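You operate a simulated robot arm through the tools that you are given. There is no shell and no other tool.

The job below is to be done with a simulated robot arm. You get a single attempt, and the scene is never put back.

JOB
Drop both lumps from the sieve into the bucket and brush the crumbs through.
Fine: use the brown brush and put it back on the stool; the sieve stays on the tub. Set down upright: brown brush. What is to be rubbed or washed off counts as gone when no trace of it is left.
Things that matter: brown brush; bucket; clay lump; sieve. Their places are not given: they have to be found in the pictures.

It is judged by the outcome, as a careful person would: the job done as asked, and still so three seconds after it is handed in. It fails if anything else is knocked over, pushed out of place, dropped, spilled or broken.

ROBOT AND FRAMES
A 6-joint arm with a three-finger gripper, fixed in place. Base frame: the origin is on the floor under the middle of its stand, x ahead of it, y to its left, z up. Readings come in mm, degrees, newtons and seconds.
It reaches about 1213 mm from its shoulder. Its first joint turns from -166.0 to 166.0 degrees. Payload 4.89 kg.
The TCP is the grasp point between the finger pads, 30 mm short of the fingertips. In the tool frame z runs along the fingers and y along their closing line. The gripper opens to 164 mm; its body begins 125 mm behind the TCP.
Orientation is that of the tool frame in the base frame, as a unit quaternion [x, y, z, w]. With the fingers straight down and closing along the base's y, the tool's x points along the base's -x, its y along +y and its z along -z.

CONTROLS
- The arm moves only by the tool drive_tool. Its argument "steps" is a list of rows, each a list of 7 numbers: the turn, a rotation vector about the tool's x, y, z in units of 5 degrees (1.0 is 5 degrees), then the shift along the tool's x, y, z in units of 30 mm (1.0 is 30 mm), then the finger opening in mm, from 0 to 164. In form: [[wx, wy, wz, x, y, z, hand], ...]. A call has 1 to 20 rows; each row shifts and turns the commanded pose from where the row before left it, along the tool's axes as they then stand. A call with a number of a shift or a turn outside -1 to 1 is refused whole. Rows are played at 5 a second. More than 50 mm and 8.6 degrees between two rows, or a gripper value outside its range, and nothing of the call is played. Where a pose cannot be reached the arm comes as near as it can. A force on the tool above 40 N (or 10 N above the force at the start of the call, whichever is more), or a blocked arm, ends the call early, and 0.2 s more pass. The fingers move at their own pace (about 108 mm/s each) and stop on an object; they squeeze with about 28 N. The grip force told is the motor's: it shows also when the fingers shut on nothing. Time passes only in rows, and 0.2 s behind the last, so rows that do not move let the fingers close. It gives the time, the measured TCP pose, the force on the tool (base axes), the opening and the grip force at its end, in the units of the frame above (readings bear some noise), with the torque about the TCP (base axes, N m) and any sound that the robot's microphone picked up, and new pictures: "pictures" is both (left out), scene, wrist or none.
- Cameras (640 x 400 px; columns grow to the right, rows downward): "scene" is fixed at [49.6, -651.2, 1280.1]; the picture's right is [0.70, -0.72, 0.00], its down [-0.30, -0.30, -0.91] and it looks along [0.65, 0.63, -0.42] (base axes); focal length 358 px, centre (320, 200). "wrist" rides on the gripper at [76, -2, -152] in the tool frame; the picture's right is [0.02, 1.00, 0.00], its down [-0.88, 0.02, -0.47] and it looks along [-0.47, 0.01, 0.88] (tool axes); focal length 247 px, centre (320, 200).
- move_column(by): moves the trunk up (or, below 0, down) by that many mm; the arm rides with it, the base frame stays. It gives what a move gives, with no picture.
- pixel_to_xyz(camera, pixels): for up to 12 pixels [column, row] of the newest picture of that camera ("zoom" is the newest enlarged one), the place [x, y, z] in the base frame of the surface seen there, good to about 2 mm. The clock stands still meanwhile.
- inspect(camera, box): a new picture of the part [left, top, right, bottom] of that camera's present view, enlarged. The clock stands still meanwhile.
- finish_job(): hands the job in; it is judged then, once.

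Leave the gripper open and the arm clear of the work at the hand-in unless told otherwise.

The tools are called by a JSON object that holds its "fn" and its "kwargs". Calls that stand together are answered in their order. drive_tool: Moves the arm, as the interface text tells. Its arguments: {"type":"object","properties":{"steps":{"type":"array","items":{"type":"array","items":{"type":"number"}}},"pictures":{"type":"string","enum":["both","scene","wrist","none"]}},"required":["steps"]} The other tools are called the same way: move_column (by) moves the trunk up or down; pixel_to_xyz (camera, pixels) gives the place of the surface under pixels of a picture; inspect (camera, box) takes an enlarged picture of a part of a camera's view; finish_job () hands the job in.

At the start:

```text
clock: 0.0
tcp_pos: [630.5, -2.4, 1068.6]
tool_rot: [0.0, 1.0, 0.0, -0.001]
force: [-0.8, -1.3, 0.0]
moment: [-0.02, 0.0, -0.01]
gripper_width: 163.9
finger_force: 0.1
trunk travel left (down, up): [-175.0, 215.0]
```

scene: 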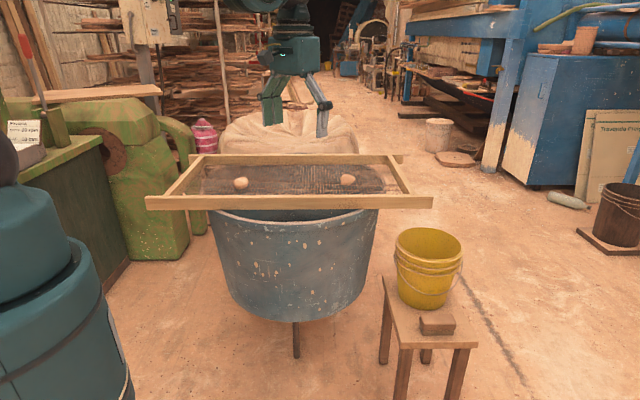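
wrist: 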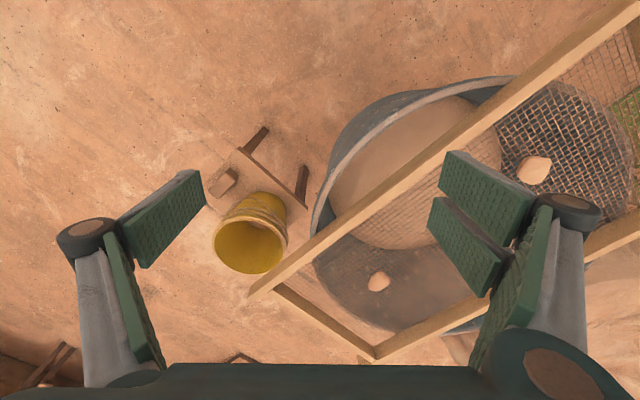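

I see a wooden sieve lying on a grey tub, with two lumps at about (241,183) and (347,180) in the scene picture, a yellow bucket at (428,265) and a block-like brown brush at (437,322) on a stool. Next I enlarge these areas and measure points on them.

{"fn": "inspect", "kwargs": {"camera": "scene", "box": [140, 130, 440, 318]}}

{"fn": "pixel_to_xyz", "kwargs": {"camera": "scene", "pixels": [[241, 183], [347, 180], [437, 318], [437, 330], [428, 232], [399, 240], [461, 240], [420, 340], [148, 203], [430, 203], [195, 156], [402, 157]]}}

{"fn": "inspect", "kwargs": {"camera": "scene", "box": [360, 215, 500, 400]}}

{"fn": "inspect", "kwargs": {"camera": "wrist", "box": [180, 120, 380, 290]}}

```text
2.13 times, centred on (290, 224) of scene
```

zoom: 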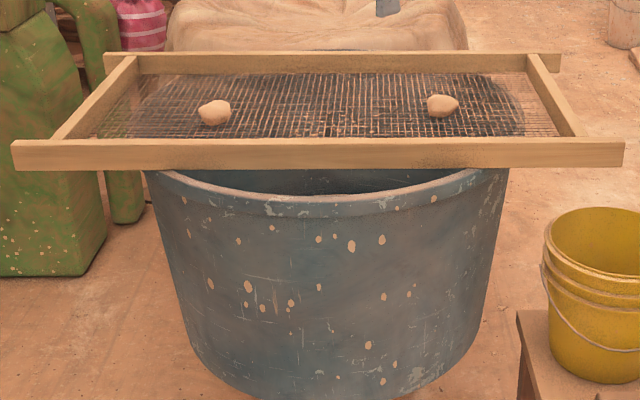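

```text
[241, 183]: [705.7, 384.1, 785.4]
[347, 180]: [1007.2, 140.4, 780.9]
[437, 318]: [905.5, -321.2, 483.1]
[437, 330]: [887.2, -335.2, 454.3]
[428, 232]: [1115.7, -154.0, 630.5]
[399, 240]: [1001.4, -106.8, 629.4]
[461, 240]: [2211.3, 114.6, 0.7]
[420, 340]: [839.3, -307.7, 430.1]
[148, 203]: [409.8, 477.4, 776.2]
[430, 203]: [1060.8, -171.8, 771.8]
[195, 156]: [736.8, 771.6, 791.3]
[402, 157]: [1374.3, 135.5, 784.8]
```

```text
2.16 times, centred on (430, 308) of scene
```

zoom: 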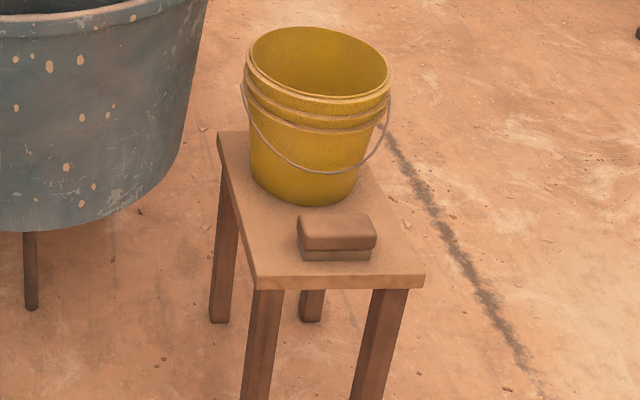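

```text
2.35 times, centred on (280, 205) of wrist
```

zoom: 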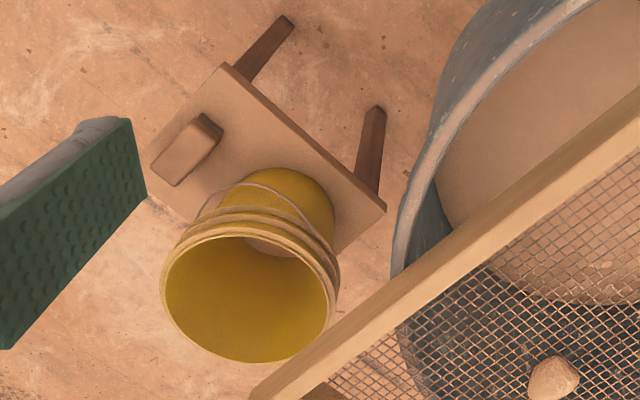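

The zoom of the wrist picture shows the brush at (187,148), the stool and the bucket. I measure the brush corners, the bucket rim and the stool top from this zoom.

{"fn": "pixel_to_xyz", "kwargs": {"camera": "zoom", "pixels": [[198, 117], [219, 131], [176, 182], [155, 163], [187, 148], [240, 100], [163, 295], [245, 238], [325, 280], [240, 360], [245, 300], [340, 220]]}}

{"fn": "inspect", "kwargs": {"camera": "wrist", "box": [195, 150, 275, 210]}}

{"fn": "inspect", "kwargs": {"camera": "wrist", "box": [250, 60, 640, 360]}}

{"fn": "inspect", "kwargs": {"camera": "scene", "box": [180, 145, 300, 220]}}

{"fn": "inspect", "kwargs": {"camera": "scene", "box": [290, 145, 410, 220]}}

```text
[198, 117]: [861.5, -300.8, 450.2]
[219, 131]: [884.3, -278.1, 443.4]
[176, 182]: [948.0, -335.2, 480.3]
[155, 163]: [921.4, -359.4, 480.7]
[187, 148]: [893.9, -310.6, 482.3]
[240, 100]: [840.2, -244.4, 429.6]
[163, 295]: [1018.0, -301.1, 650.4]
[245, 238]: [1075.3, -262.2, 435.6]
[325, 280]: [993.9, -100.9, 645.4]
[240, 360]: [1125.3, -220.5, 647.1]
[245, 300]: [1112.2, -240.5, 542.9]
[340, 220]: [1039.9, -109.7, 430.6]
```

```text
6.67 times, centred on (235, 180) of wrist
```

zoom: 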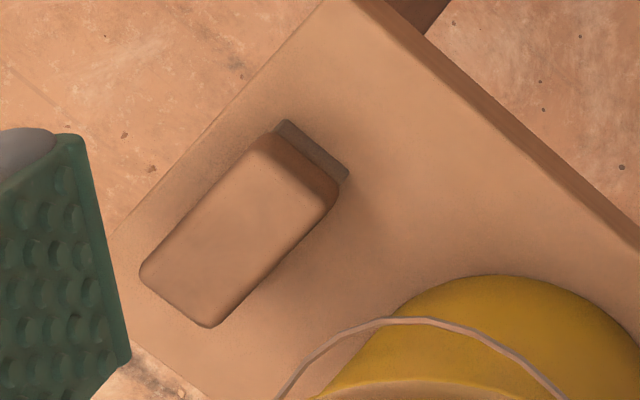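

```text
1.33 times, centred on (445, 210) of wrist
```

zoom: 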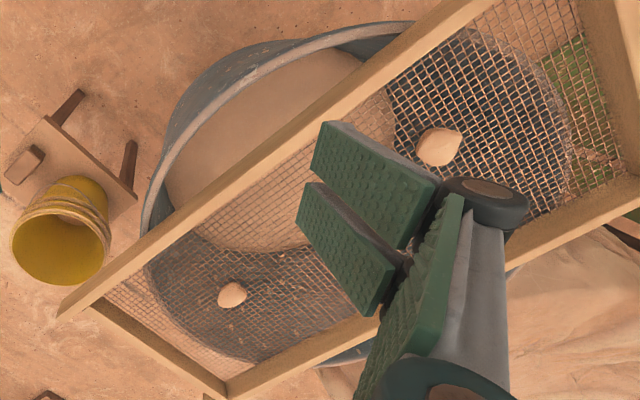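

```text
5.33 times, centred on (240, 182) of scene
```

zoom: 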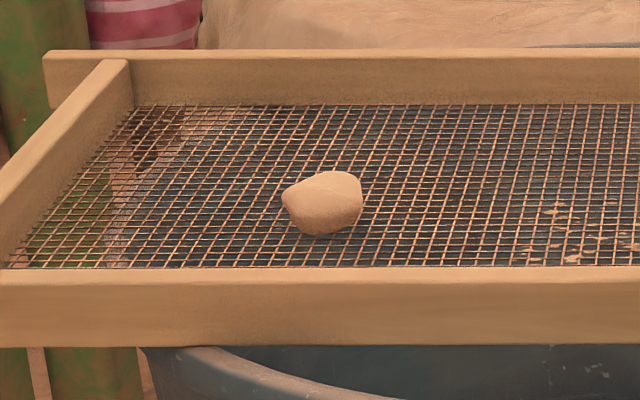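

```text
5.33 times, centred on (350, 182) of scene
```

zoom: 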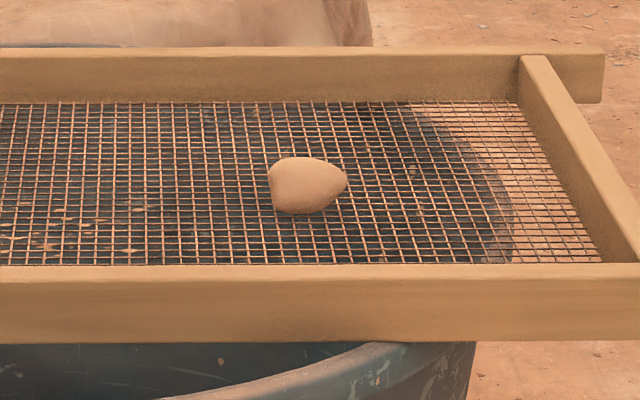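

The brush is a block lying with its long side along roughly (0.71,-0.7), its top at z≈481 and the stool top at z≈430. I want to find the crumbs: pale specks show around (300,190) in the scene picture. Next I enlarge that area and measure mesh heights and the frame.

{"fn": "inspect", "kwargs": {"camera": "scene", "box": [255, 160, 345, 216]}}

{"fn": "pixel_to_xyz", "kwargs": {"camera": "scene", "pixels": [[295, 185], [285, 190], [315, 193], [300, 180], [300, 170], [300, 197], [300, 194], [300, 160], [205, 175], [200, 192], [395, 170], [405, 192]]}}

{"fn": "inspect", "kwargs": {"camera": "wrist", "box": [290, 180, 470, 310]}}

{"fn": "inspect", "kwargs": {"camera": "wrist", "box": [460, 70, 640, 200]}}

```text
7.11 times, centred on (300, 188) of scene
```

zoom: 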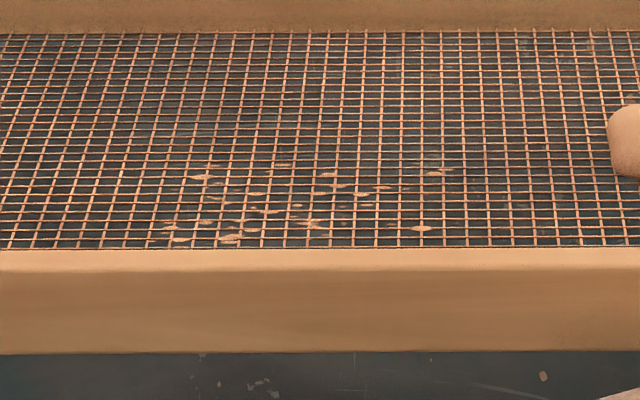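

```text
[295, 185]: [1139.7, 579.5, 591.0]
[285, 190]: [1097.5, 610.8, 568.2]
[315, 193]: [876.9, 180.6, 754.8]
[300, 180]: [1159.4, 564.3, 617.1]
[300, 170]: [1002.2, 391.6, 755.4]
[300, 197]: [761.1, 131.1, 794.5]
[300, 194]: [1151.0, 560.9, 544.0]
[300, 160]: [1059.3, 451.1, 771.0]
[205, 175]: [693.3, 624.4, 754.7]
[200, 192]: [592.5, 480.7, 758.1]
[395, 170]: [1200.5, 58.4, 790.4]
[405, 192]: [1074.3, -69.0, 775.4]
```

```text
3.08 times, centred on (380, 245) of wrist
```

zoom: 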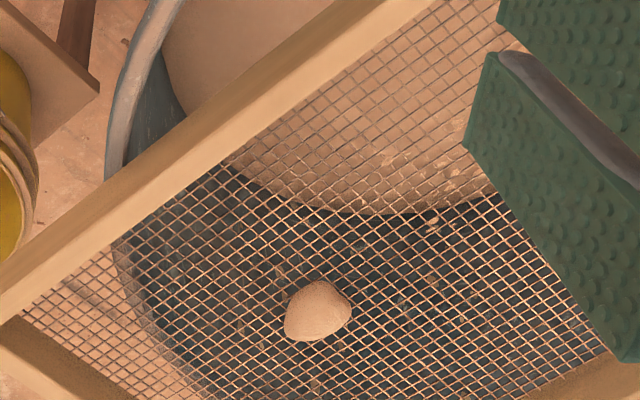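

```text
3.08 times, centred on (550, 135) of wrist
```

zoom: 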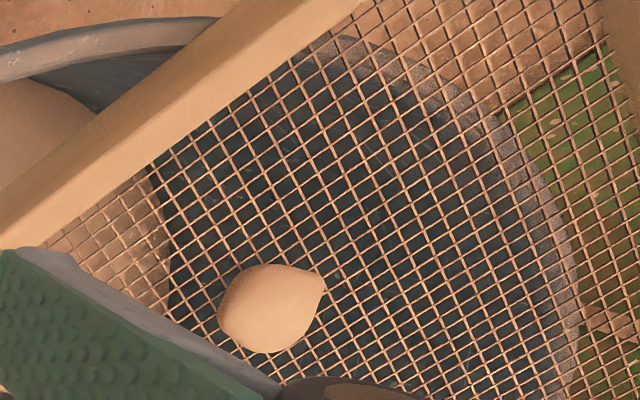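

The mesh lies at z≈755 and the near rail's top at z≈795. Pale specks sit around (297,190) in the scene, near x≈880, y≈275 on the mesh, but I must tell crumbs from paint flecks inside the tub. I move the hand high over the sieve, keeping its height, to look down with the wrist camera.

{"fn": "drive_tool", "kwargs": {"steps": [[0, 0, 0, -0.26, 0.92, 0, 164], [0, 0, 0, -0.26, 0.92, 0, 164], [0, 0, 0, -0.26, 0.92, 0, 164], [0, 0, 0, -0.26, 0.92, 0, 164], [0, 0, 0, -0.26, 0.92, 0, 164], [0, 0, 0, -0.26, 0.92, 0, 164], [0, 0, 0, -0.26, 0.92, 0, 164], [0, 0, 0, -0.26, 0.92, 0, 164], [0, 0, 0, -0.26, 0.92, 0, 164], [0, 0, 0, -0.26, 0.92, 0, 164], [0, 0, 0, 0, 0, 0, 164]]}}

```text
clock: 2.4
tcp_pos: [707.6, 273.6, 1067.1]
tool_rot: [0.0, 1.0, 0.0, 0.001]
force: [0.2, 0.2, 1.0]
moment: [0.0, 0.01, -0.01]
gripper_width: 164.0
finger_force: 0.0
trunk travel left (down, up): [-175.0, 215.0]
```

scene: 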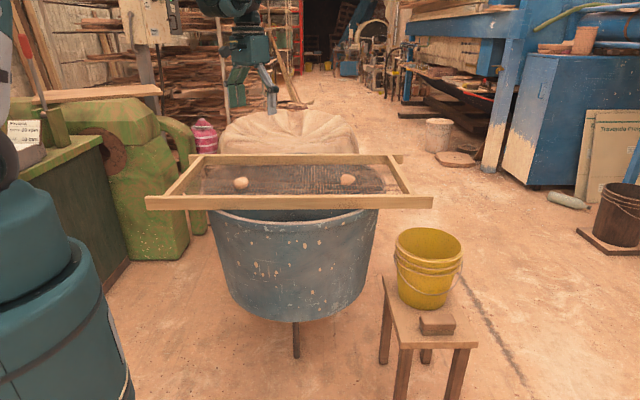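
wrist: 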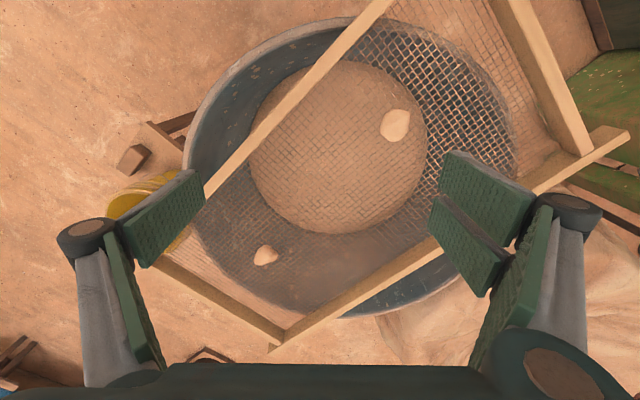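

Now both lumps, at (397,125) and (265,255), and the mesh between them are clearly seen. I enlarge the middle of the mesh to find crumbs.

{"fn": "inspect", "kwargs": {"camera": "wrist", "box": [230, 130, 350, 205]}}

{"fn": "inspect", "kwargs": {"camera": "wrist", "box": [320, 100, 440, 175]}}

{"fn": "inspect", "kwargs": {"camera": "wrist", "box": [320, 170, 440, 245]}}

{"fn": "inspect", "kwargs": {"camera": "wrist", "box": [200, 195, 320, 270]}}

{"fn": "inspect", "kwargs": {"camera": "wrist", "box": [340, 20, 500, 120]}}

{"fn": "inspect", "kwargs": {"camera": "wrist", "box": [220, 240, 380, 340]}}

```text
5.33 times, centred on (290, 168) of wrist
```

zoom: 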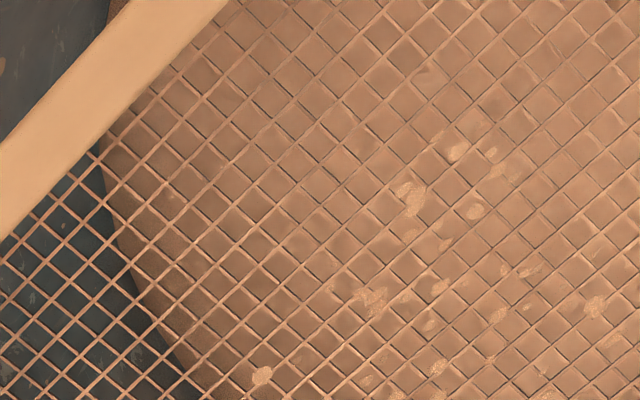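

```text
5.33 times, centred on (380, 138) of wrist
```

zoom: 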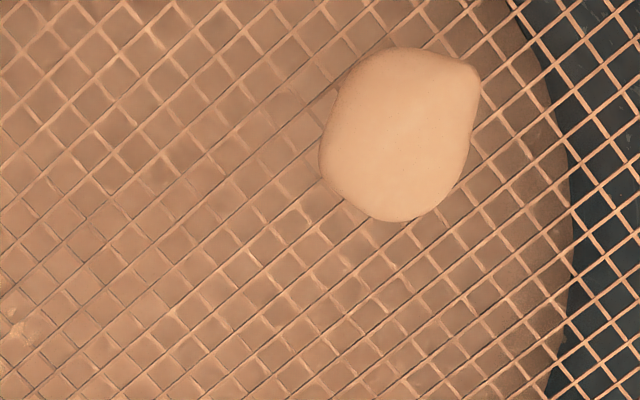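

```text
5.33 times, centred on (380, 208) of wrist
```

zoom: 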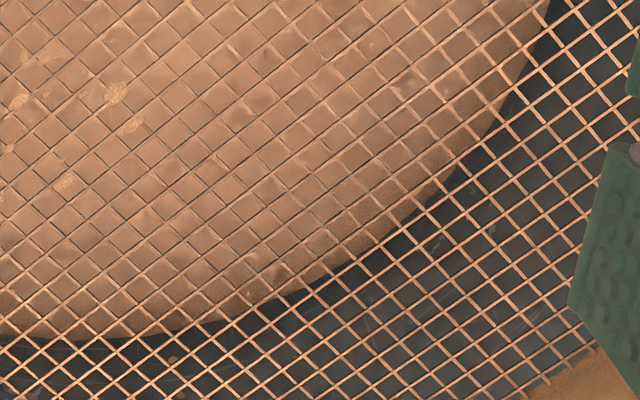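

```text
5.33 times, centred on (260, 232) of wrist
```

zoom: 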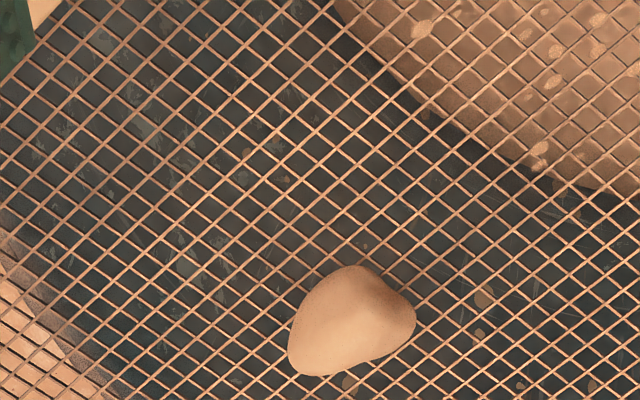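

```text
4.00 times, centred on (420, 70) of wrist
```

zoom: 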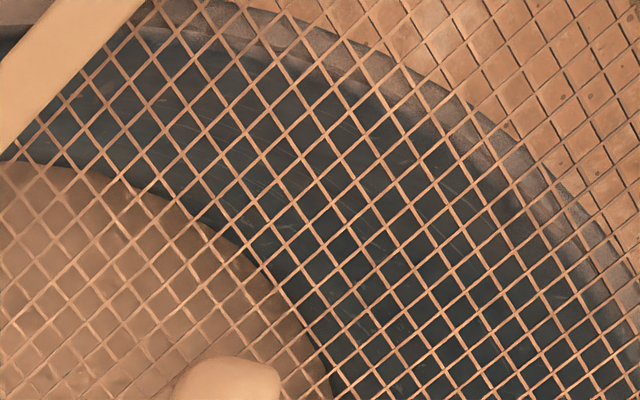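

```text
4.00 times, centred on (300, 290) of wrist
```

zoom: 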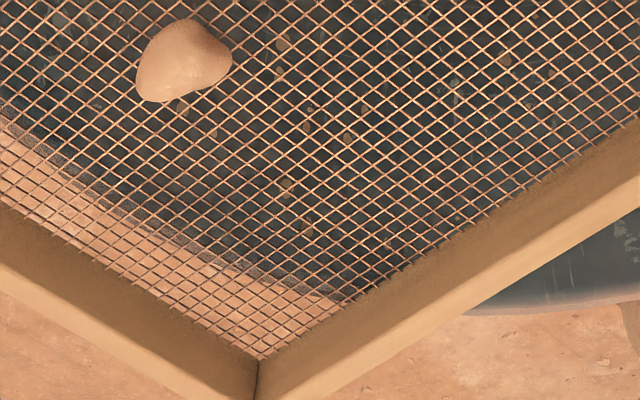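

The brighter flecks lying on the wires, between wrist pixels (275,150) and (350,230), look like the crumbs; the dull flecks beside the lower lump lie on the tub's inner wall. I enlarge just that region and measure.

{"fn": "inspect", "kwargs": {"camera": "wrist", "box": [255, 140, 375, 240]}}

{"fn": "pixel_to_xyz", "kwargs": {"camera": "zoom", "pixels": [[305, 100], [125, 315], [245, 440], [480, 240], [420, 345], [230, 215], [330, 150], [300, 180], [210, 280], [320, 300], [430, 260], [350, 350]]}}

```text
4.00 times, centred on (315, 190) of wrist
```

zoom: 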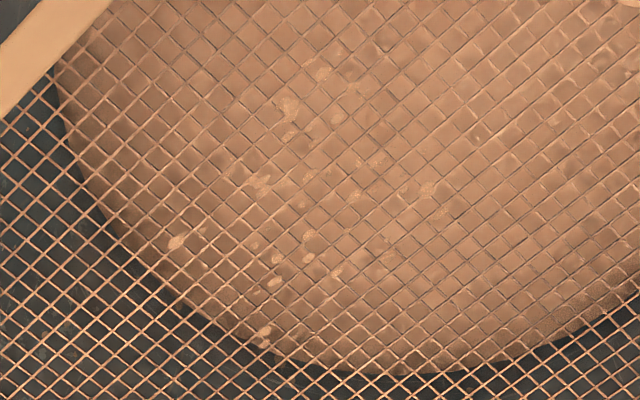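

```text
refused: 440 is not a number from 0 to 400
```

The crumbs show in this zoom as pale flecks between about (170,60) and (445,345). I measure their places.

{"fn": "pixel_to_xyz", "kwargs": {"camera": "zoom", "pixels": [[178, 242], [290, 105], [322, 72], [428, 190], [265, 335], [275, 282], [308, 258], [262, 185], [355, 198], [337, 118], [443, 210], [375, 158]]}}

{"fn": "inspect", "kwargs": {"camera": "wrist", "box": [270, 150, 330, 190]}}

{"fn": "inspect", "kwargs": {"camera": "wrist", "box": [270, 190, 330, 230]}}

{"fn": "inspect", "kwargs": {"camera": "wrist", "box": [310, 165, 370, 205]}}

```text
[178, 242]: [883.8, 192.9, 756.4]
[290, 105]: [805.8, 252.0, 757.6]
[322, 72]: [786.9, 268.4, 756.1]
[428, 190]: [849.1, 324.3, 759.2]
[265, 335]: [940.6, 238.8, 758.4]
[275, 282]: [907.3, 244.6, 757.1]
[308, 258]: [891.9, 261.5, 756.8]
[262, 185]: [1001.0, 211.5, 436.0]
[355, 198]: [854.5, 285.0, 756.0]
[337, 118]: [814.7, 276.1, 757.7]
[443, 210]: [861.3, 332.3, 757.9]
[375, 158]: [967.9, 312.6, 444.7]
```

```text
10.00 times, centred on (300, 170) of wrist
```

zoom: 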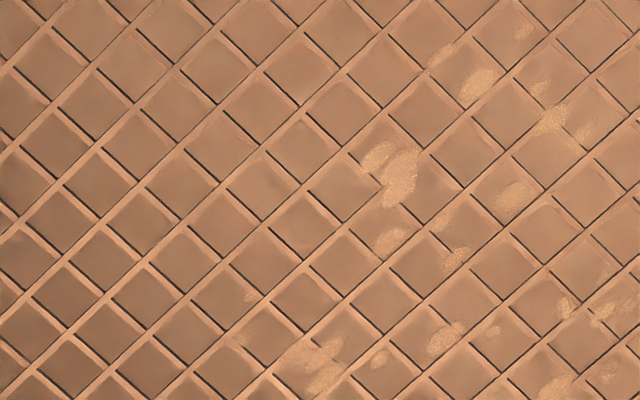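

```text
10.00 times, centred on (300, 210) of wrist
```

zoom: 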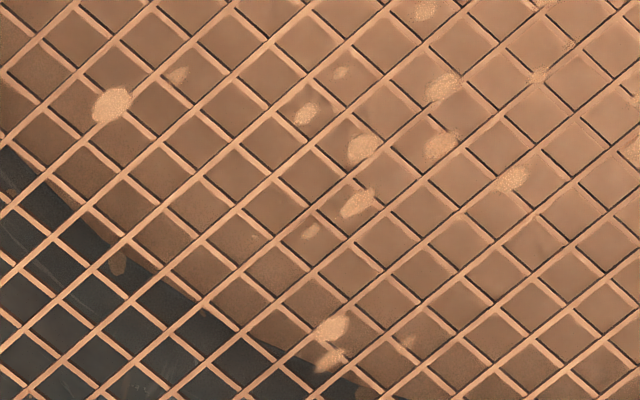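

```text
10.00 times, centred on (340, 185) of wrist
```

zoom: 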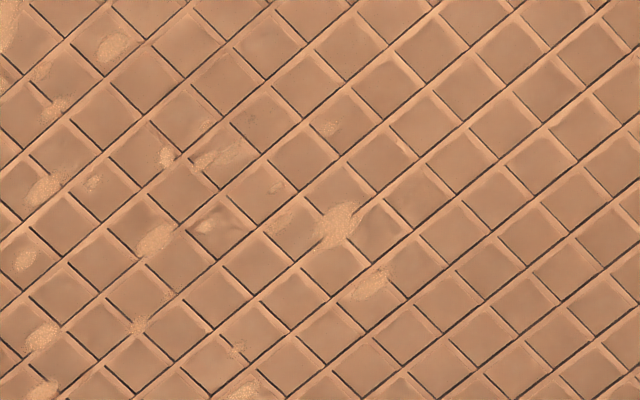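

The crumbs lie on the mesh (z≈757) in a patch from about x 783–945, y 190–335, well clear of the rails. Now the lumps: I enlarge each in the wrist picture and measure their outlines.

{"fn": "inspect", "kwargs": {"camera": "wrist", "box": [365, 95, 429, 155]}}

{"fn": "pixel_to_xyz", "kwargs": {"camera": "wrist", "pixels": [[397, 125], [382, 125], [412, 120], [397, 110], [394, 139], [408, 113], [265, 255], [256, 260], [276, 254], [268, 247], [262, 264], [272, 260]]}}

{"fn": "inspect", "kwargs": {"camera": "wrist", "box": [233, 225, 297, 285]}}

```text
6.67 times, centred on (397, 125) of wrist
```

zoom: 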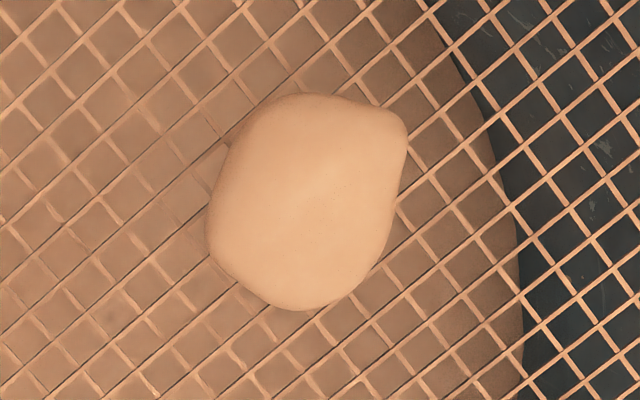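

```text
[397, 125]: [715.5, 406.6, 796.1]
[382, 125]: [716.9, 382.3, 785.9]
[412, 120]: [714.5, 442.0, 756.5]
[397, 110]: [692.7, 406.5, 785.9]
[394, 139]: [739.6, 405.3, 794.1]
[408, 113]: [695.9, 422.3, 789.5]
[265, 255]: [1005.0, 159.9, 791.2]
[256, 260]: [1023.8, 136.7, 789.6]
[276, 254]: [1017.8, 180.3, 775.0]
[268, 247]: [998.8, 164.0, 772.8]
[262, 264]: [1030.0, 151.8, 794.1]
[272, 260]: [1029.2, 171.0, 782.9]
```

```text
6.67 times, centred on (265, 255) of wrist
```

zoom: 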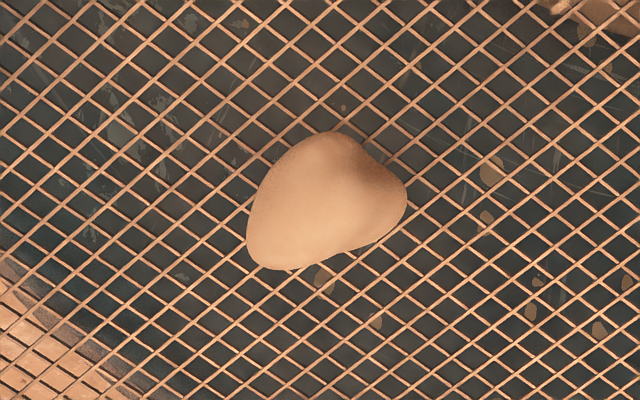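

Left lump: centre about (715,403), top z≈796. Right lump: centre about (1015,157), top z≈795. Next I turn the tool 45° about its axis (so that the fingers close across the sieve, along base (0.71,0.71)), come down to about z 932 and stand over the left lump, fingers at 110 mm.

{"fn": "drive_tool", "kwargs": {"steps": [[0, 0, 1, 0, 0, 0.5, 110], [0, 0, 1, 0, 0, 0.5, 110], [0, 0, 1, 0, 0, 0.5, 110], [0, 0, 1, 0, 0, 0.5, 110], [0, 0, 1, 0, 0, 0.5, 110], [0, 0, 1, 0, 0, 0.5, 110], [0, 0, 1, 0, 0, 0.5, 110], [0, 0, 1, 0, 0, 0.5, 110], [0, 0, 1, 0, 0, 0.5, 110], [0, 0, 0, 0.575, 0.645, 0, 110], [0, 0, 0, 0.575, 0.645, 0, 110], [0, 0, 0, 0.575, 0.645, 0, 110], [0, 0, 0, 0.575, 0.645, 0, 110], [0, 0, 0, 0.575, 0.645, 0, 110], [0, 0, 0, 0, 0, 0, 110]]}}

```text
clock: 5.6
tcp_pos: [714.1, 405.0, 932.2]
tool_rot: [0.383, 0.924, -0.001, -0.001]
force: [-0.4, -0.1, 0.0]
moment: [0.02, -0.01, -0.01]
gripper_width: 110.2
finger_force: 0.0
trunk travel left (down, up): [-175.0, 215.0]
```

scene: 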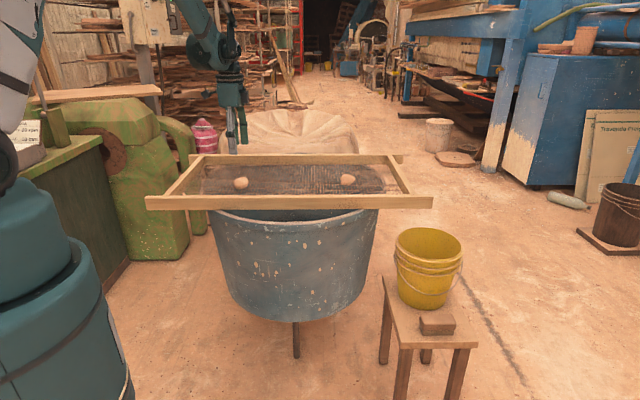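
wrist: 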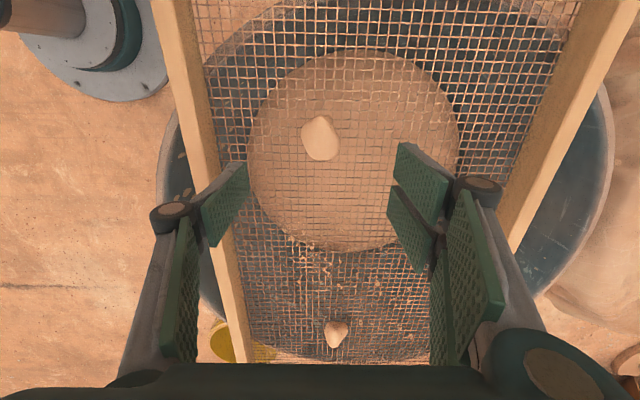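

The tool is aligned with the sieve; the left lump shows at (320,138) and the other at (337,333). I measure the lump's outline from here to check its centre before going down.

{"fn": "pixel_to_xyz", "kwargs": {"camera": "wrist", "pixels": [[304, 140], [320, 120], [336, 148], [320, 158], [320, 140], [312, 152], [330, 156], [326, 333], [347, 327], [335, 346], [337, 322], [337, 333]]}}

{"fn": "inspect", "kwargs": {"camera": "wrist", "box": [280, 100, 360, 180]}}

```text
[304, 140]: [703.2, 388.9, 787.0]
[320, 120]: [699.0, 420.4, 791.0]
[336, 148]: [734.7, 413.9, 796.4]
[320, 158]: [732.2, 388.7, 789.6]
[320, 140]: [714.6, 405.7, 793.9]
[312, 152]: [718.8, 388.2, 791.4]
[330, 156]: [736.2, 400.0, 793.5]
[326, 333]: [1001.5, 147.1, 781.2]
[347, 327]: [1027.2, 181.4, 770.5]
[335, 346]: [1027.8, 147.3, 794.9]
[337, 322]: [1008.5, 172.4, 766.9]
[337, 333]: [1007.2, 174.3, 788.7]
```

```text
5.00 times, centred on (320, 140) of wrist
```

zoom: 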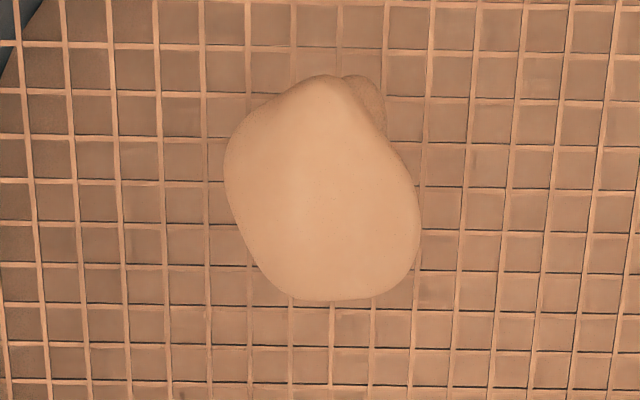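

The lump's centre matches the hand's place (about 716,403), and it is about 46 mm across the closing line. I go down to z≈797 with the fingers at 80 mm, tips about 10 mm above the mesh.

{"fn": "drive_tool", "kwargs": {"steps": [[0, 0, 0, 0, 0, 0.9, 90], [0, 0, 0, 0, 0, 0.9, 85], [0, 0, 0, 0, 0, 0.9, 80], [0, 0, 0, 0, 0, 0.9, 80], [0, 0, 0, 0, 0, 0.9, 80], [0, 0, 0, 0, 0, 0, 80]]}}

```text
clock: 7.0
tcp_pos: [715.6, 404.4, 797.5]
tool_rot: [0.382, 0.924, 0.001, 0.001]
force: [-0.3, 0.6, 0.5]
moment: [-0.05, 0.05, -0.02]
gripper_width: 79.9
finger_force: 0.1
trunk travel left (down, up): [-175.0, 215.0]
```

scene: 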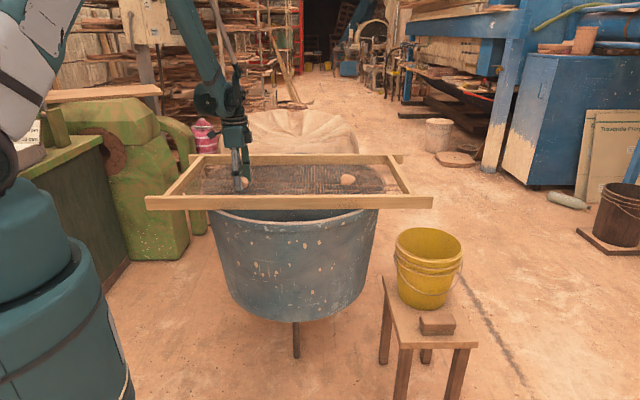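
wrist: 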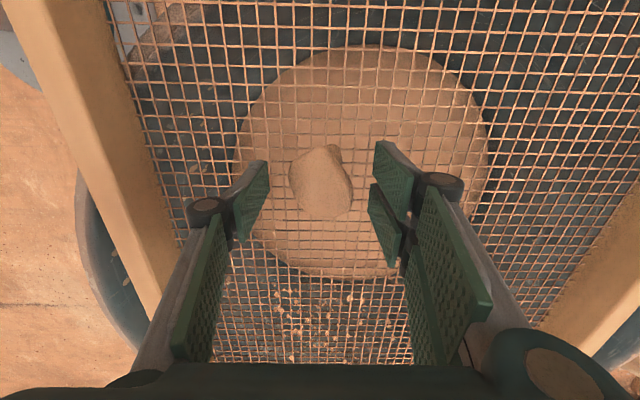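

The lump sits centrally between the pads. I lower 4 mm more and close the fingers in place.

{"fn": "drive_tool", "kwargs": {"steps": [[0, 0, 0, 0, 0, 0.13, 80], [0, 0, 0, 0, 0, 0, 60], [0, 0, 0, 0, 0, 0, 30], [0, 0, 0, 0, 0, 0, 30], [0, 0, 0, 0, 0, 0, 30], [0, 0, 0, 0, 0, 0, 30]]}}

```text
clock: 8.4
tcp_pos: [716.2, 403.1, 793.6]
tool_rot: [0.383, 0.924, 0.0, 0.0]
force: [0.1, -0.3, -0.8]
moment: [0.0, 0.03, 0.01]
gripper_width: 47.2
finger_force: 27.9
trunk travel left (down, up): [-175.0, 215.0]
```

scene: 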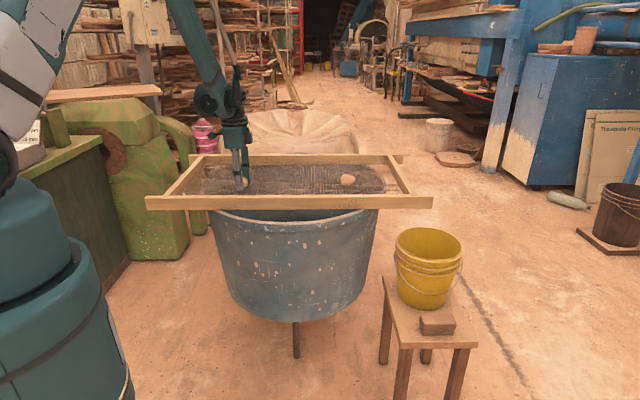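
wrist: 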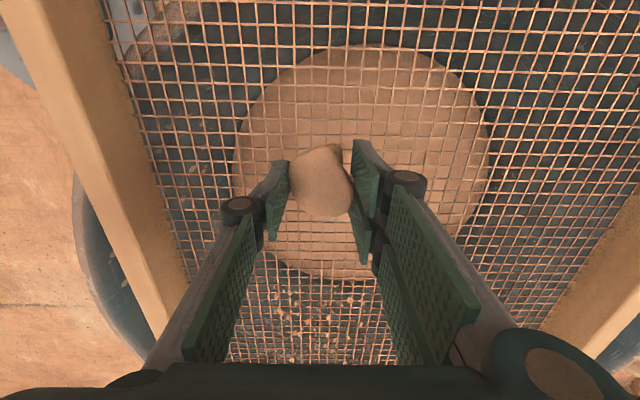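

The fingers stopped on the lump at 47 mm with 28 N. I lift it straight up to z≈913 and look.

{"fn": "drive_tool", "kwargs": {"steps": [[0, 0, 0, 0, 0, -0.3, 30], [0, 0, 0, 0, 0, -0.7, 30], [0, 0, 0, 0, 0, -1, 30], [0, 0, 0, 0, 0, -1, 30], [0, 0, 0, 0, 0, -1, 30], [0, 0, 0, 0, 0, 0, 30]]}}

```text
clock: 9.8
tcp_pos: [715.2, 403.9, 913.4]
tool_rot: [0.383, 0.924, 0.0, 0.0]
force: [0.3, 0.4, 0.4]
moment: [-0.03, -0.04, 0.02]
gripper_width: 46.8
finger_force: 27.9
trunk travel left (down, up): [-175.0, 215.0]
```

scene: 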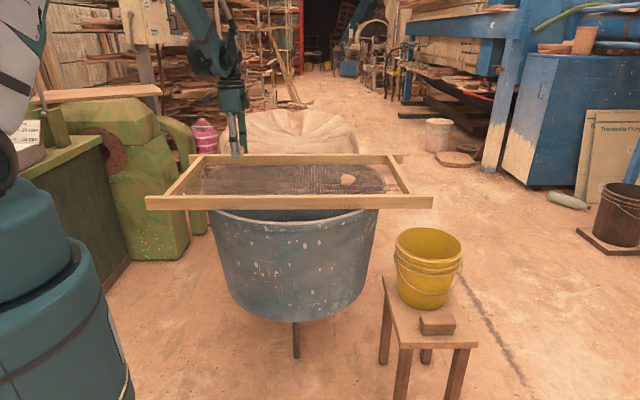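
wrist: 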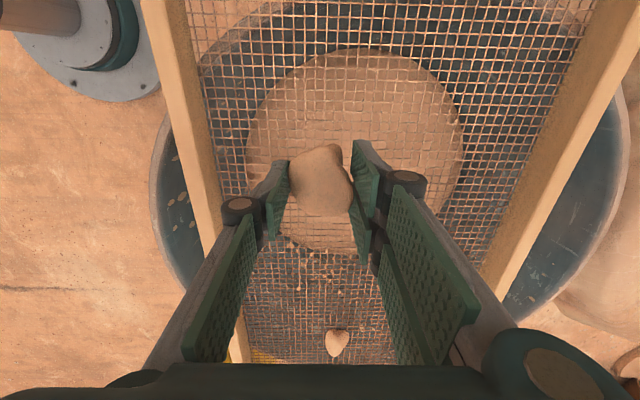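

The lump is held and lifted. The bucket's rim centre is about (1025,-199), rim z≈647. I carry the lump there at this height in two stages.

{"fn": "drive_tool", "kwargs": {"steps": [[0, 0, 0, -0.5, -0.16, 0, 30], [0, 0, 0, -0.95, -0.305, 0, 30], [0, 0, 0, -0.95, -0.305, 0, 30], [0, 0, 0, -0.95, -0.305, 0, 30], [0, 0, 0, -0.95, -0.305, 0, 30], [0, 0, 0, -0.95, -0.305, 0, 30], [0, 0, 0, -0.95, -0.305, 0, 30], [0, 0, 0, -0.95, -0.305, 0, 30], [0, 0, 0, -0.95, -0.305, 0, 30], [0, 0, 0, -0.95, -0.305, 0, 30], [0, 0, 0, -0.95, -0.305, 0, 30], [0, 0, 0, -0.95, -0.305, 0, 30], [0, 0, 0, -0.95, -0.305, 0, 30], [0, 0, 0, -0.95, -0.305, 0, 30], [0, 0, 0, -0.95, -0.305, 0, 30], [0, 0, 0, -0.95, -0.305, 0, 30]]}}

```text
clock: 13.2
tcp_pos: [928.2, -8.1, 914.6]
tool_rot: [0.381, 0.924, 0.0, -0.001]
force: [0.2, 1.3, -0.8]
moment: [-0.19, -0.09, 0.02]
gripper_width: 46.4
finger_force: 28.2
trunk travel left (down, up): [-175.0, 215.0]
```

scene: 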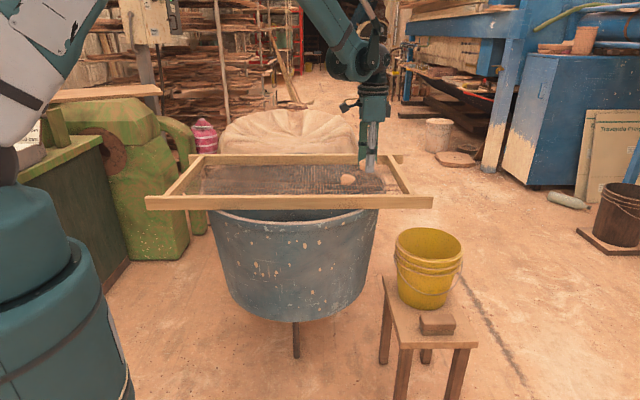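
wrist: 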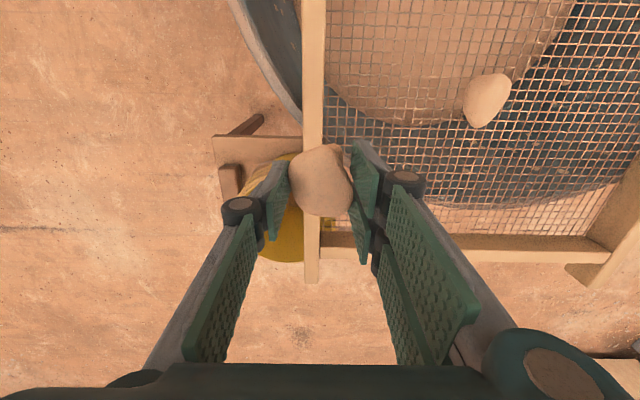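

The lump is still held; the hand is at (928,-8). The remaining way to the bucket is about (97,-191). I go on at this height.

{"fn": "drive_tool", "kwargs": {"steps": [[0, 0, 0, -0.848, -0.277, 0, 30], [0, 0, 0, -0.848, -0.277, 0, 30], [0, 0, 0, -0.848, -0.277, 0, 30], [0, 0, 0, -0.848, -0.277, 0, 30], [0, 0, 0, -0.848, -0.277, 0, 30], [0, 0, 0, -0.848, -0.277, 0, 30], [0, 0, 0, -0.848, -0.277, 0, 30], [0, 0, 0, -0.848, -0.277, 0, 30], [0, 0, 0, 0, 0, 0, 30], [0, 0, 0, 0, 0, 0, 30]]}}

```text
clock: 15.4
tcp_pos: [1023.7, -201.4, 913.0]
tool_rot: [0.382, 0.924, -0.001, 0.0]
force: [-0.4, 0.1, -0.9]
moment: [0.04, 0.04, 0.01]
gripper_width: 46.3
finger_force: 28.0
trunk travel left (down, up): [-175.0, 215.0]
```

scene: 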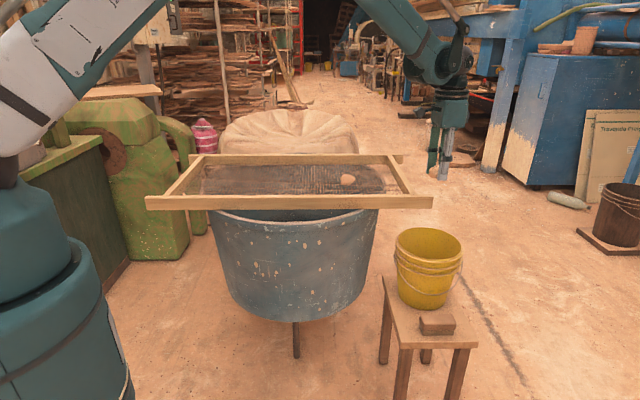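
wrist: 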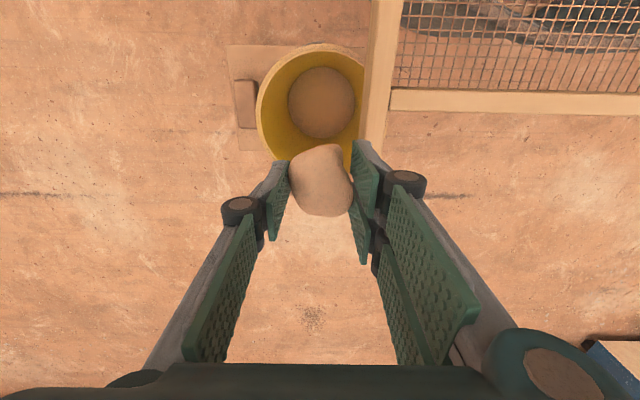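

The near rail of the sieve overhangs part of the bucket (rail at columns 365–400 in the wrist picture), so I must keep the fingers clear of it while lowering. I measure the rail, the rim and the outer edges of the fingers.

{"fn": "pixel_to_xyz", "kwargs": {"camera": "wrist", "pixels": [[259, 110], [310, 47], [285, 158], [372, 80], [390, 80], [365, 120], [424, 183], [440, 220], [500, 310], [590, 350], [226, 205], [322, 100]]}}

{"fn": "inspect", "kwargs": {"camera": "wrist", "box": [220, 20, 420, 170]}}

{"fn": "inspect", "kwargs": {"camera": "scene", "box": [360, 170, 480, 270]}}

```text
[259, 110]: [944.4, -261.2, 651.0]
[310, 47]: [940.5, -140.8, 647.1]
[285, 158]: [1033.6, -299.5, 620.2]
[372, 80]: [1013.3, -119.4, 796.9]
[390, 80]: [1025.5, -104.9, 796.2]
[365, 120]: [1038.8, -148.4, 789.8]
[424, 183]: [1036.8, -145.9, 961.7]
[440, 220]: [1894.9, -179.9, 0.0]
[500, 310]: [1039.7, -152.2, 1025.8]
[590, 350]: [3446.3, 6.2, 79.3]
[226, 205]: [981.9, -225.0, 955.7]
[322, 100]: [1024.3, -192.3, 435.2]
```

```text
2.67 times, centred on (320, 95) of wrist
```

zoom: 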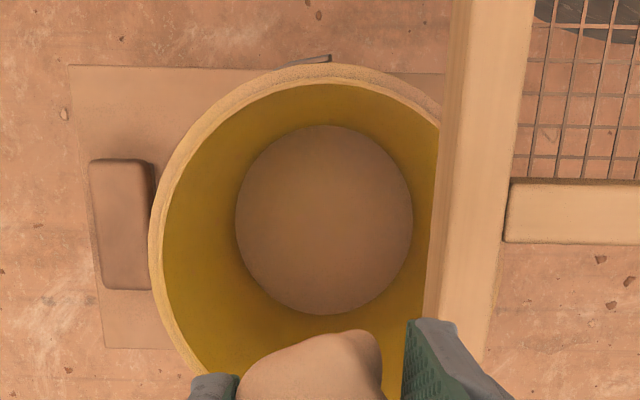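

```text
4.00 times, centred on (420, 220) of scene
```

zoom: 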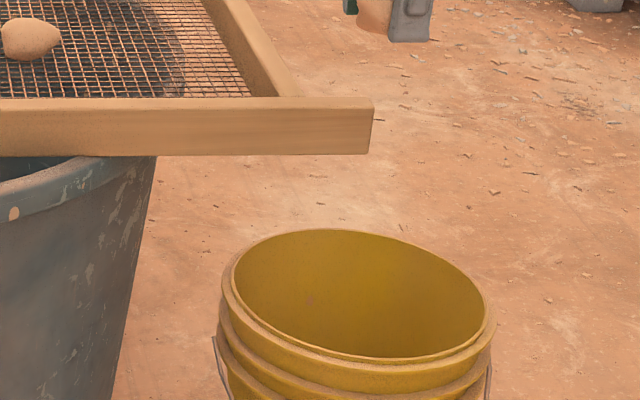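

Rail outer edge lies at n≈629 (n = across-sieve coordinate), fingers reach ±48 mm from the TCP. So I shift 34 mm away from the rail (tool −y), which keeps the lump over the bucket bottom (radius ≈80 around (1025,-195)) and clears the rail by about 25 mm, then lower to z≈724 and check.

{"fn": "drive_tool", "kwargs": {"steps": [[0, 0, 0, -0.07, -0.56, 0, 30], [0, 0, 0, -0.07, -0.56, 0, 30], [0, 0, 0, 0, 0, 0.5, 30], [0, 0, 0, 0, 0, 0.9, 30], [0, 0, 0, 0, 0, 0.9, 30], [0, 0, 0, 0, 0, 0.9, 30], [0, 0, 0, 0, 0, 0.9, 30], [0, 0, 0, 0, 0, 0.9, 30], [0, 0, 0, 0, 0, 0.9, 30], [0, 0, 0, 0, 0, 0.4, 30], [0, 0, 0, 0, 0, 0, 30]]}}

```text
clock: 17.8
tcp_pos: [1005.0, -226.6, 724.7]
tool_rot: [0.383, 0.924, 0.0, 0.0]
force: [-0.3, -0.4, -0.3]
moment: [0.01, 0.03, 0.0]
gripper_width: 46.5
finger_force: 28.6
trunk travel left (down, up): [-175.0, 215.0]
```

scene: 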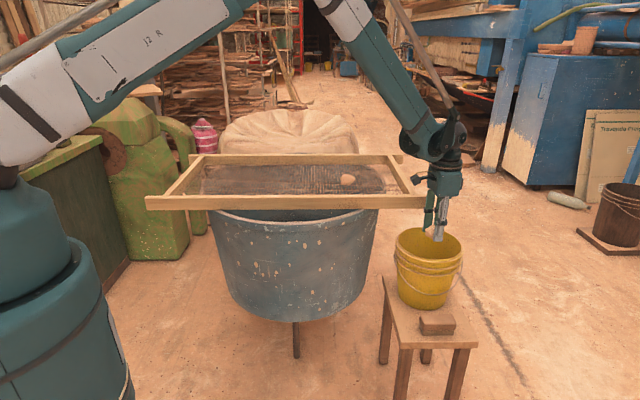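
wrist: 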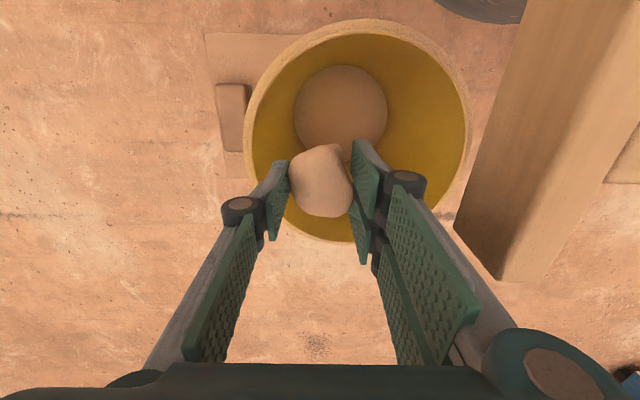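

The lump hangs over the bucket with the rail well clear at columns 455+. I lower to z≈691 (tips just above the rim) and open to 78 mm to let the lump fall in.

{"fn": "drive_tool", "kwargs": {"steps": [[0, 0, 0, 0, 0, 0.6, 30], [0, 0, 0, 0, 0, 0.5, 30], [0, 0, 0, 0, 0, 0, 30], [0, 0, 0, 0, 0, 0, 78], [0, 0, 0, 0, 0, 0, 78], [0, 0, 0, 0, 0, 0, 78], [0, 0, 0, 0, 0, 0, 78]]}}

```text
clock: 19.4
tcp_pos: [1005.2, -226.4, 691.8]
tool_rot: [0.382, 0.924, -0.001, 0.0]
force: [0.3, -0.1, 0.2]
moment: [-0.03, 0.02, -0.02]
gripper_width: 77.8
finger_force: 0.1
trunk travel left (down, up): [-175.0, 215.0]
```

scene: 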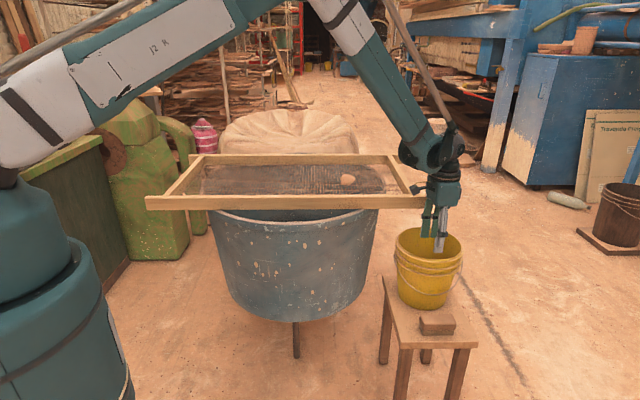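
wrist: 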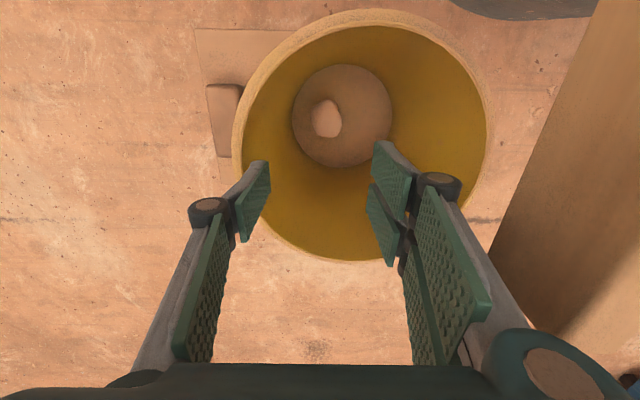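

The first lump lies on the bucket's bottom at wrist (327,118). I rise to about z 902 and move to over the second lump at about (1015,157), fingers at 90 mm.

{"fn": "drive_tool", "kwargs": {"steps": [[0, 0, 0, 0, 0, -1, 78], [0, 0, 0, 0, 0, -1, 78], [0, 0, 0, 0, 0, -1, 78], [0, 0, 0, 0, 0, -1, 78], [0, 0, 0, 0, 0, -1, 78], [0, 0, 0, 0, 0, -1, 78], [0, 0, 0, 0, 0, -1, 78], [0, 0, 0, 0.879, 0.926, 0, 90], [0, 0, 0, 0.879, 0.926, 0, 90], [0, 0, 0, 0.879, 0.926, 0, 90], [0, 0, 0, 0.879, 0.926, 0, 90], [0, 0, 0, 0.879, 0.926, 0, 90], [0, 0, 0, 0.879, 0.926, 0, 90], [0, 0, 0, 0.879, 0.926, 0, 90], [0, 0, 0, 0.879, 0.926, 0, 90], [0, 0, 0, 0.879, 0.926, 0, 90], [0, 0, 0, 0.879, 0.926, 0, 90], [0, 0, 0, 0, 0, 0, 90], [0, 0, 0, 0, 0, 0, 90]]}}

```text
clock: 23.4
tcp_pos: [1012.3, 155.6, 901.4]
tool_rot: [0.381, 0.924, 0.0, 0.0]
force: [-0.7, 0.2, 0.4]
moment: [-0.02, 0.0, -0.02]
gripper_width: 90.1
finger_force: 0.1
trunk travel left (down, up): [-175.0, 215.0]
```

scene: 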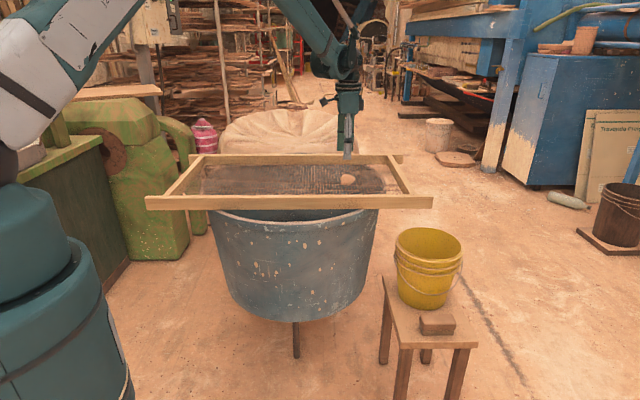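
wrist: 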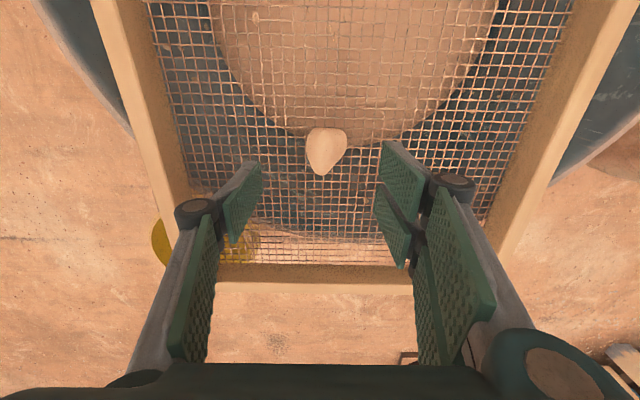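

The second lump shows at (326,150). I measure its outline to place the grasp.

{"fn": "pixel_to_xyz", "kwargs": {"camera": "wrist", "pixels": [[308, 140], [318, 130], [344, 135], [346, 145], [326, 150], [322, 172], [313, 160], [335, 163], [330, 130], [321, 165]]}}

{"fn": "inspect", "kwargs": {"camera": "wrist", "box": [286, 112, 366, 192]}}

```text
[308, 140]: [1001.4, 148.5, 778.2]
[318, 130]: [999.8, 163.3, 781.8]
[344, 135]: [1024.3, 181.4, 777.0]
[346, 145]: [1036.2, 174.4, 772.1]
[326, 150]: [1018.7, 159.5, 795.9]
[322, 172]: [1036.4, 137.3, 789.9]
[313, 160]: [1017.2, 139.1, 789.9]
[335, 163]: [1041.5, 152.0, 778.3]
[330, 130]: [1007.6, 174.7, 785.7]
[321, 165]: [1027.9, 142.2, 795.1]
```

```text
5.00 times, centred on (326, 152) of wrist
```

zoom: 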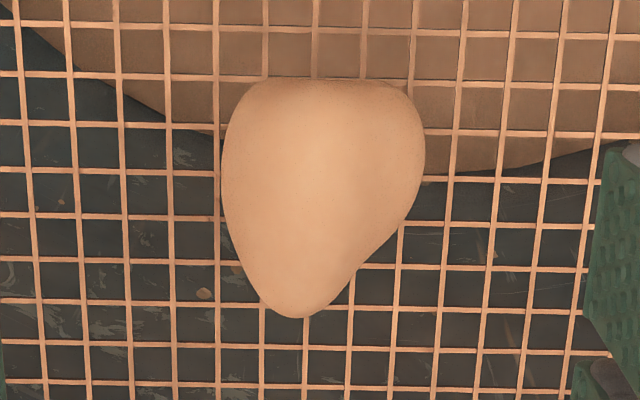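

The lump is pear-shaped, about 43 mm wide, with its widest part around (1019,161). I shift 9 mm along the closing line to centre it, go down to z≈794 and close.

{"fn": "drive_tool", "kwargs": {"steps": [[0, 0, 0, 0, 0.15, 0.9, 85], [0, 0, 0, 0, 0.15, 0.9, 80], [0, 0, 0, 0, 0, 0.9, 80], [0, 0, 0, 0, 0, 0.6, 80], [0, 0, 0, 0, 0, 0.27, 80], [0, 0, 0, 0, 0, 0, 80]]}}

```text
clock: 24.8
tcp_pos: [1020.3, 163.6, 794.1]
tool_rot: [0.383, 0.924, 0.0, 0.0]
force: [1.0, -0.2, -1.3]
moment: [0.01, 0.03, 0.02]
gripper_width: 79.9
finger_force: 0.1
trunk travel left (down, up): [-175.0, 215.0]
```

scene: 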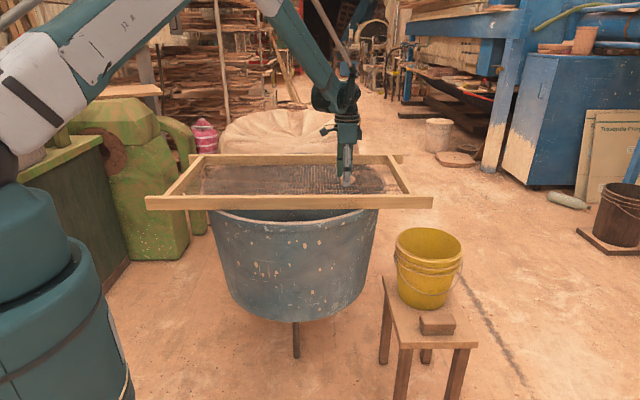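
wrist: 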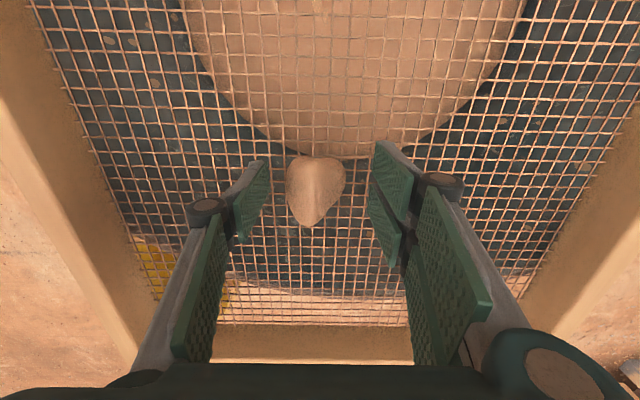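

The lump is centred between the pads. I close the fingers in place.

{"fn": "drive_tool", "kwargs": {"steps": [[0, 0, 0, 0, 0, 0, 60], [0, 0, 0, 0, 0, 0, 30], [0, 0, 0, 0, 0, 0, 30], [0, 0, 0, 0, 0, 0, 30], [0, 0, 0, 0, 0, 0, 30]], "pictures": "wrist"}}

```text
clock: 26.0
tcp_pos: [1019.8, 163.5, 795.0]
tool_rot: [0.383, 0.924, 0.0, 0.001]
force: [0.2, 1.5, 0.1]
moment: [0.02, 0.03, -0.03]
gripper_width: 46.3
finger_force: 28.2
trunk travel left (down, up): [-175.0, 215.0]
```

wrist: 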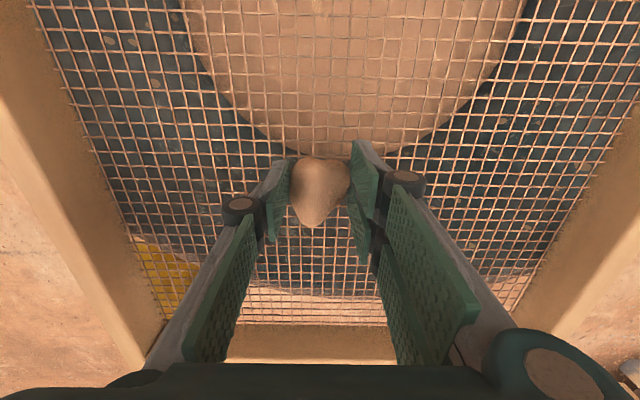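

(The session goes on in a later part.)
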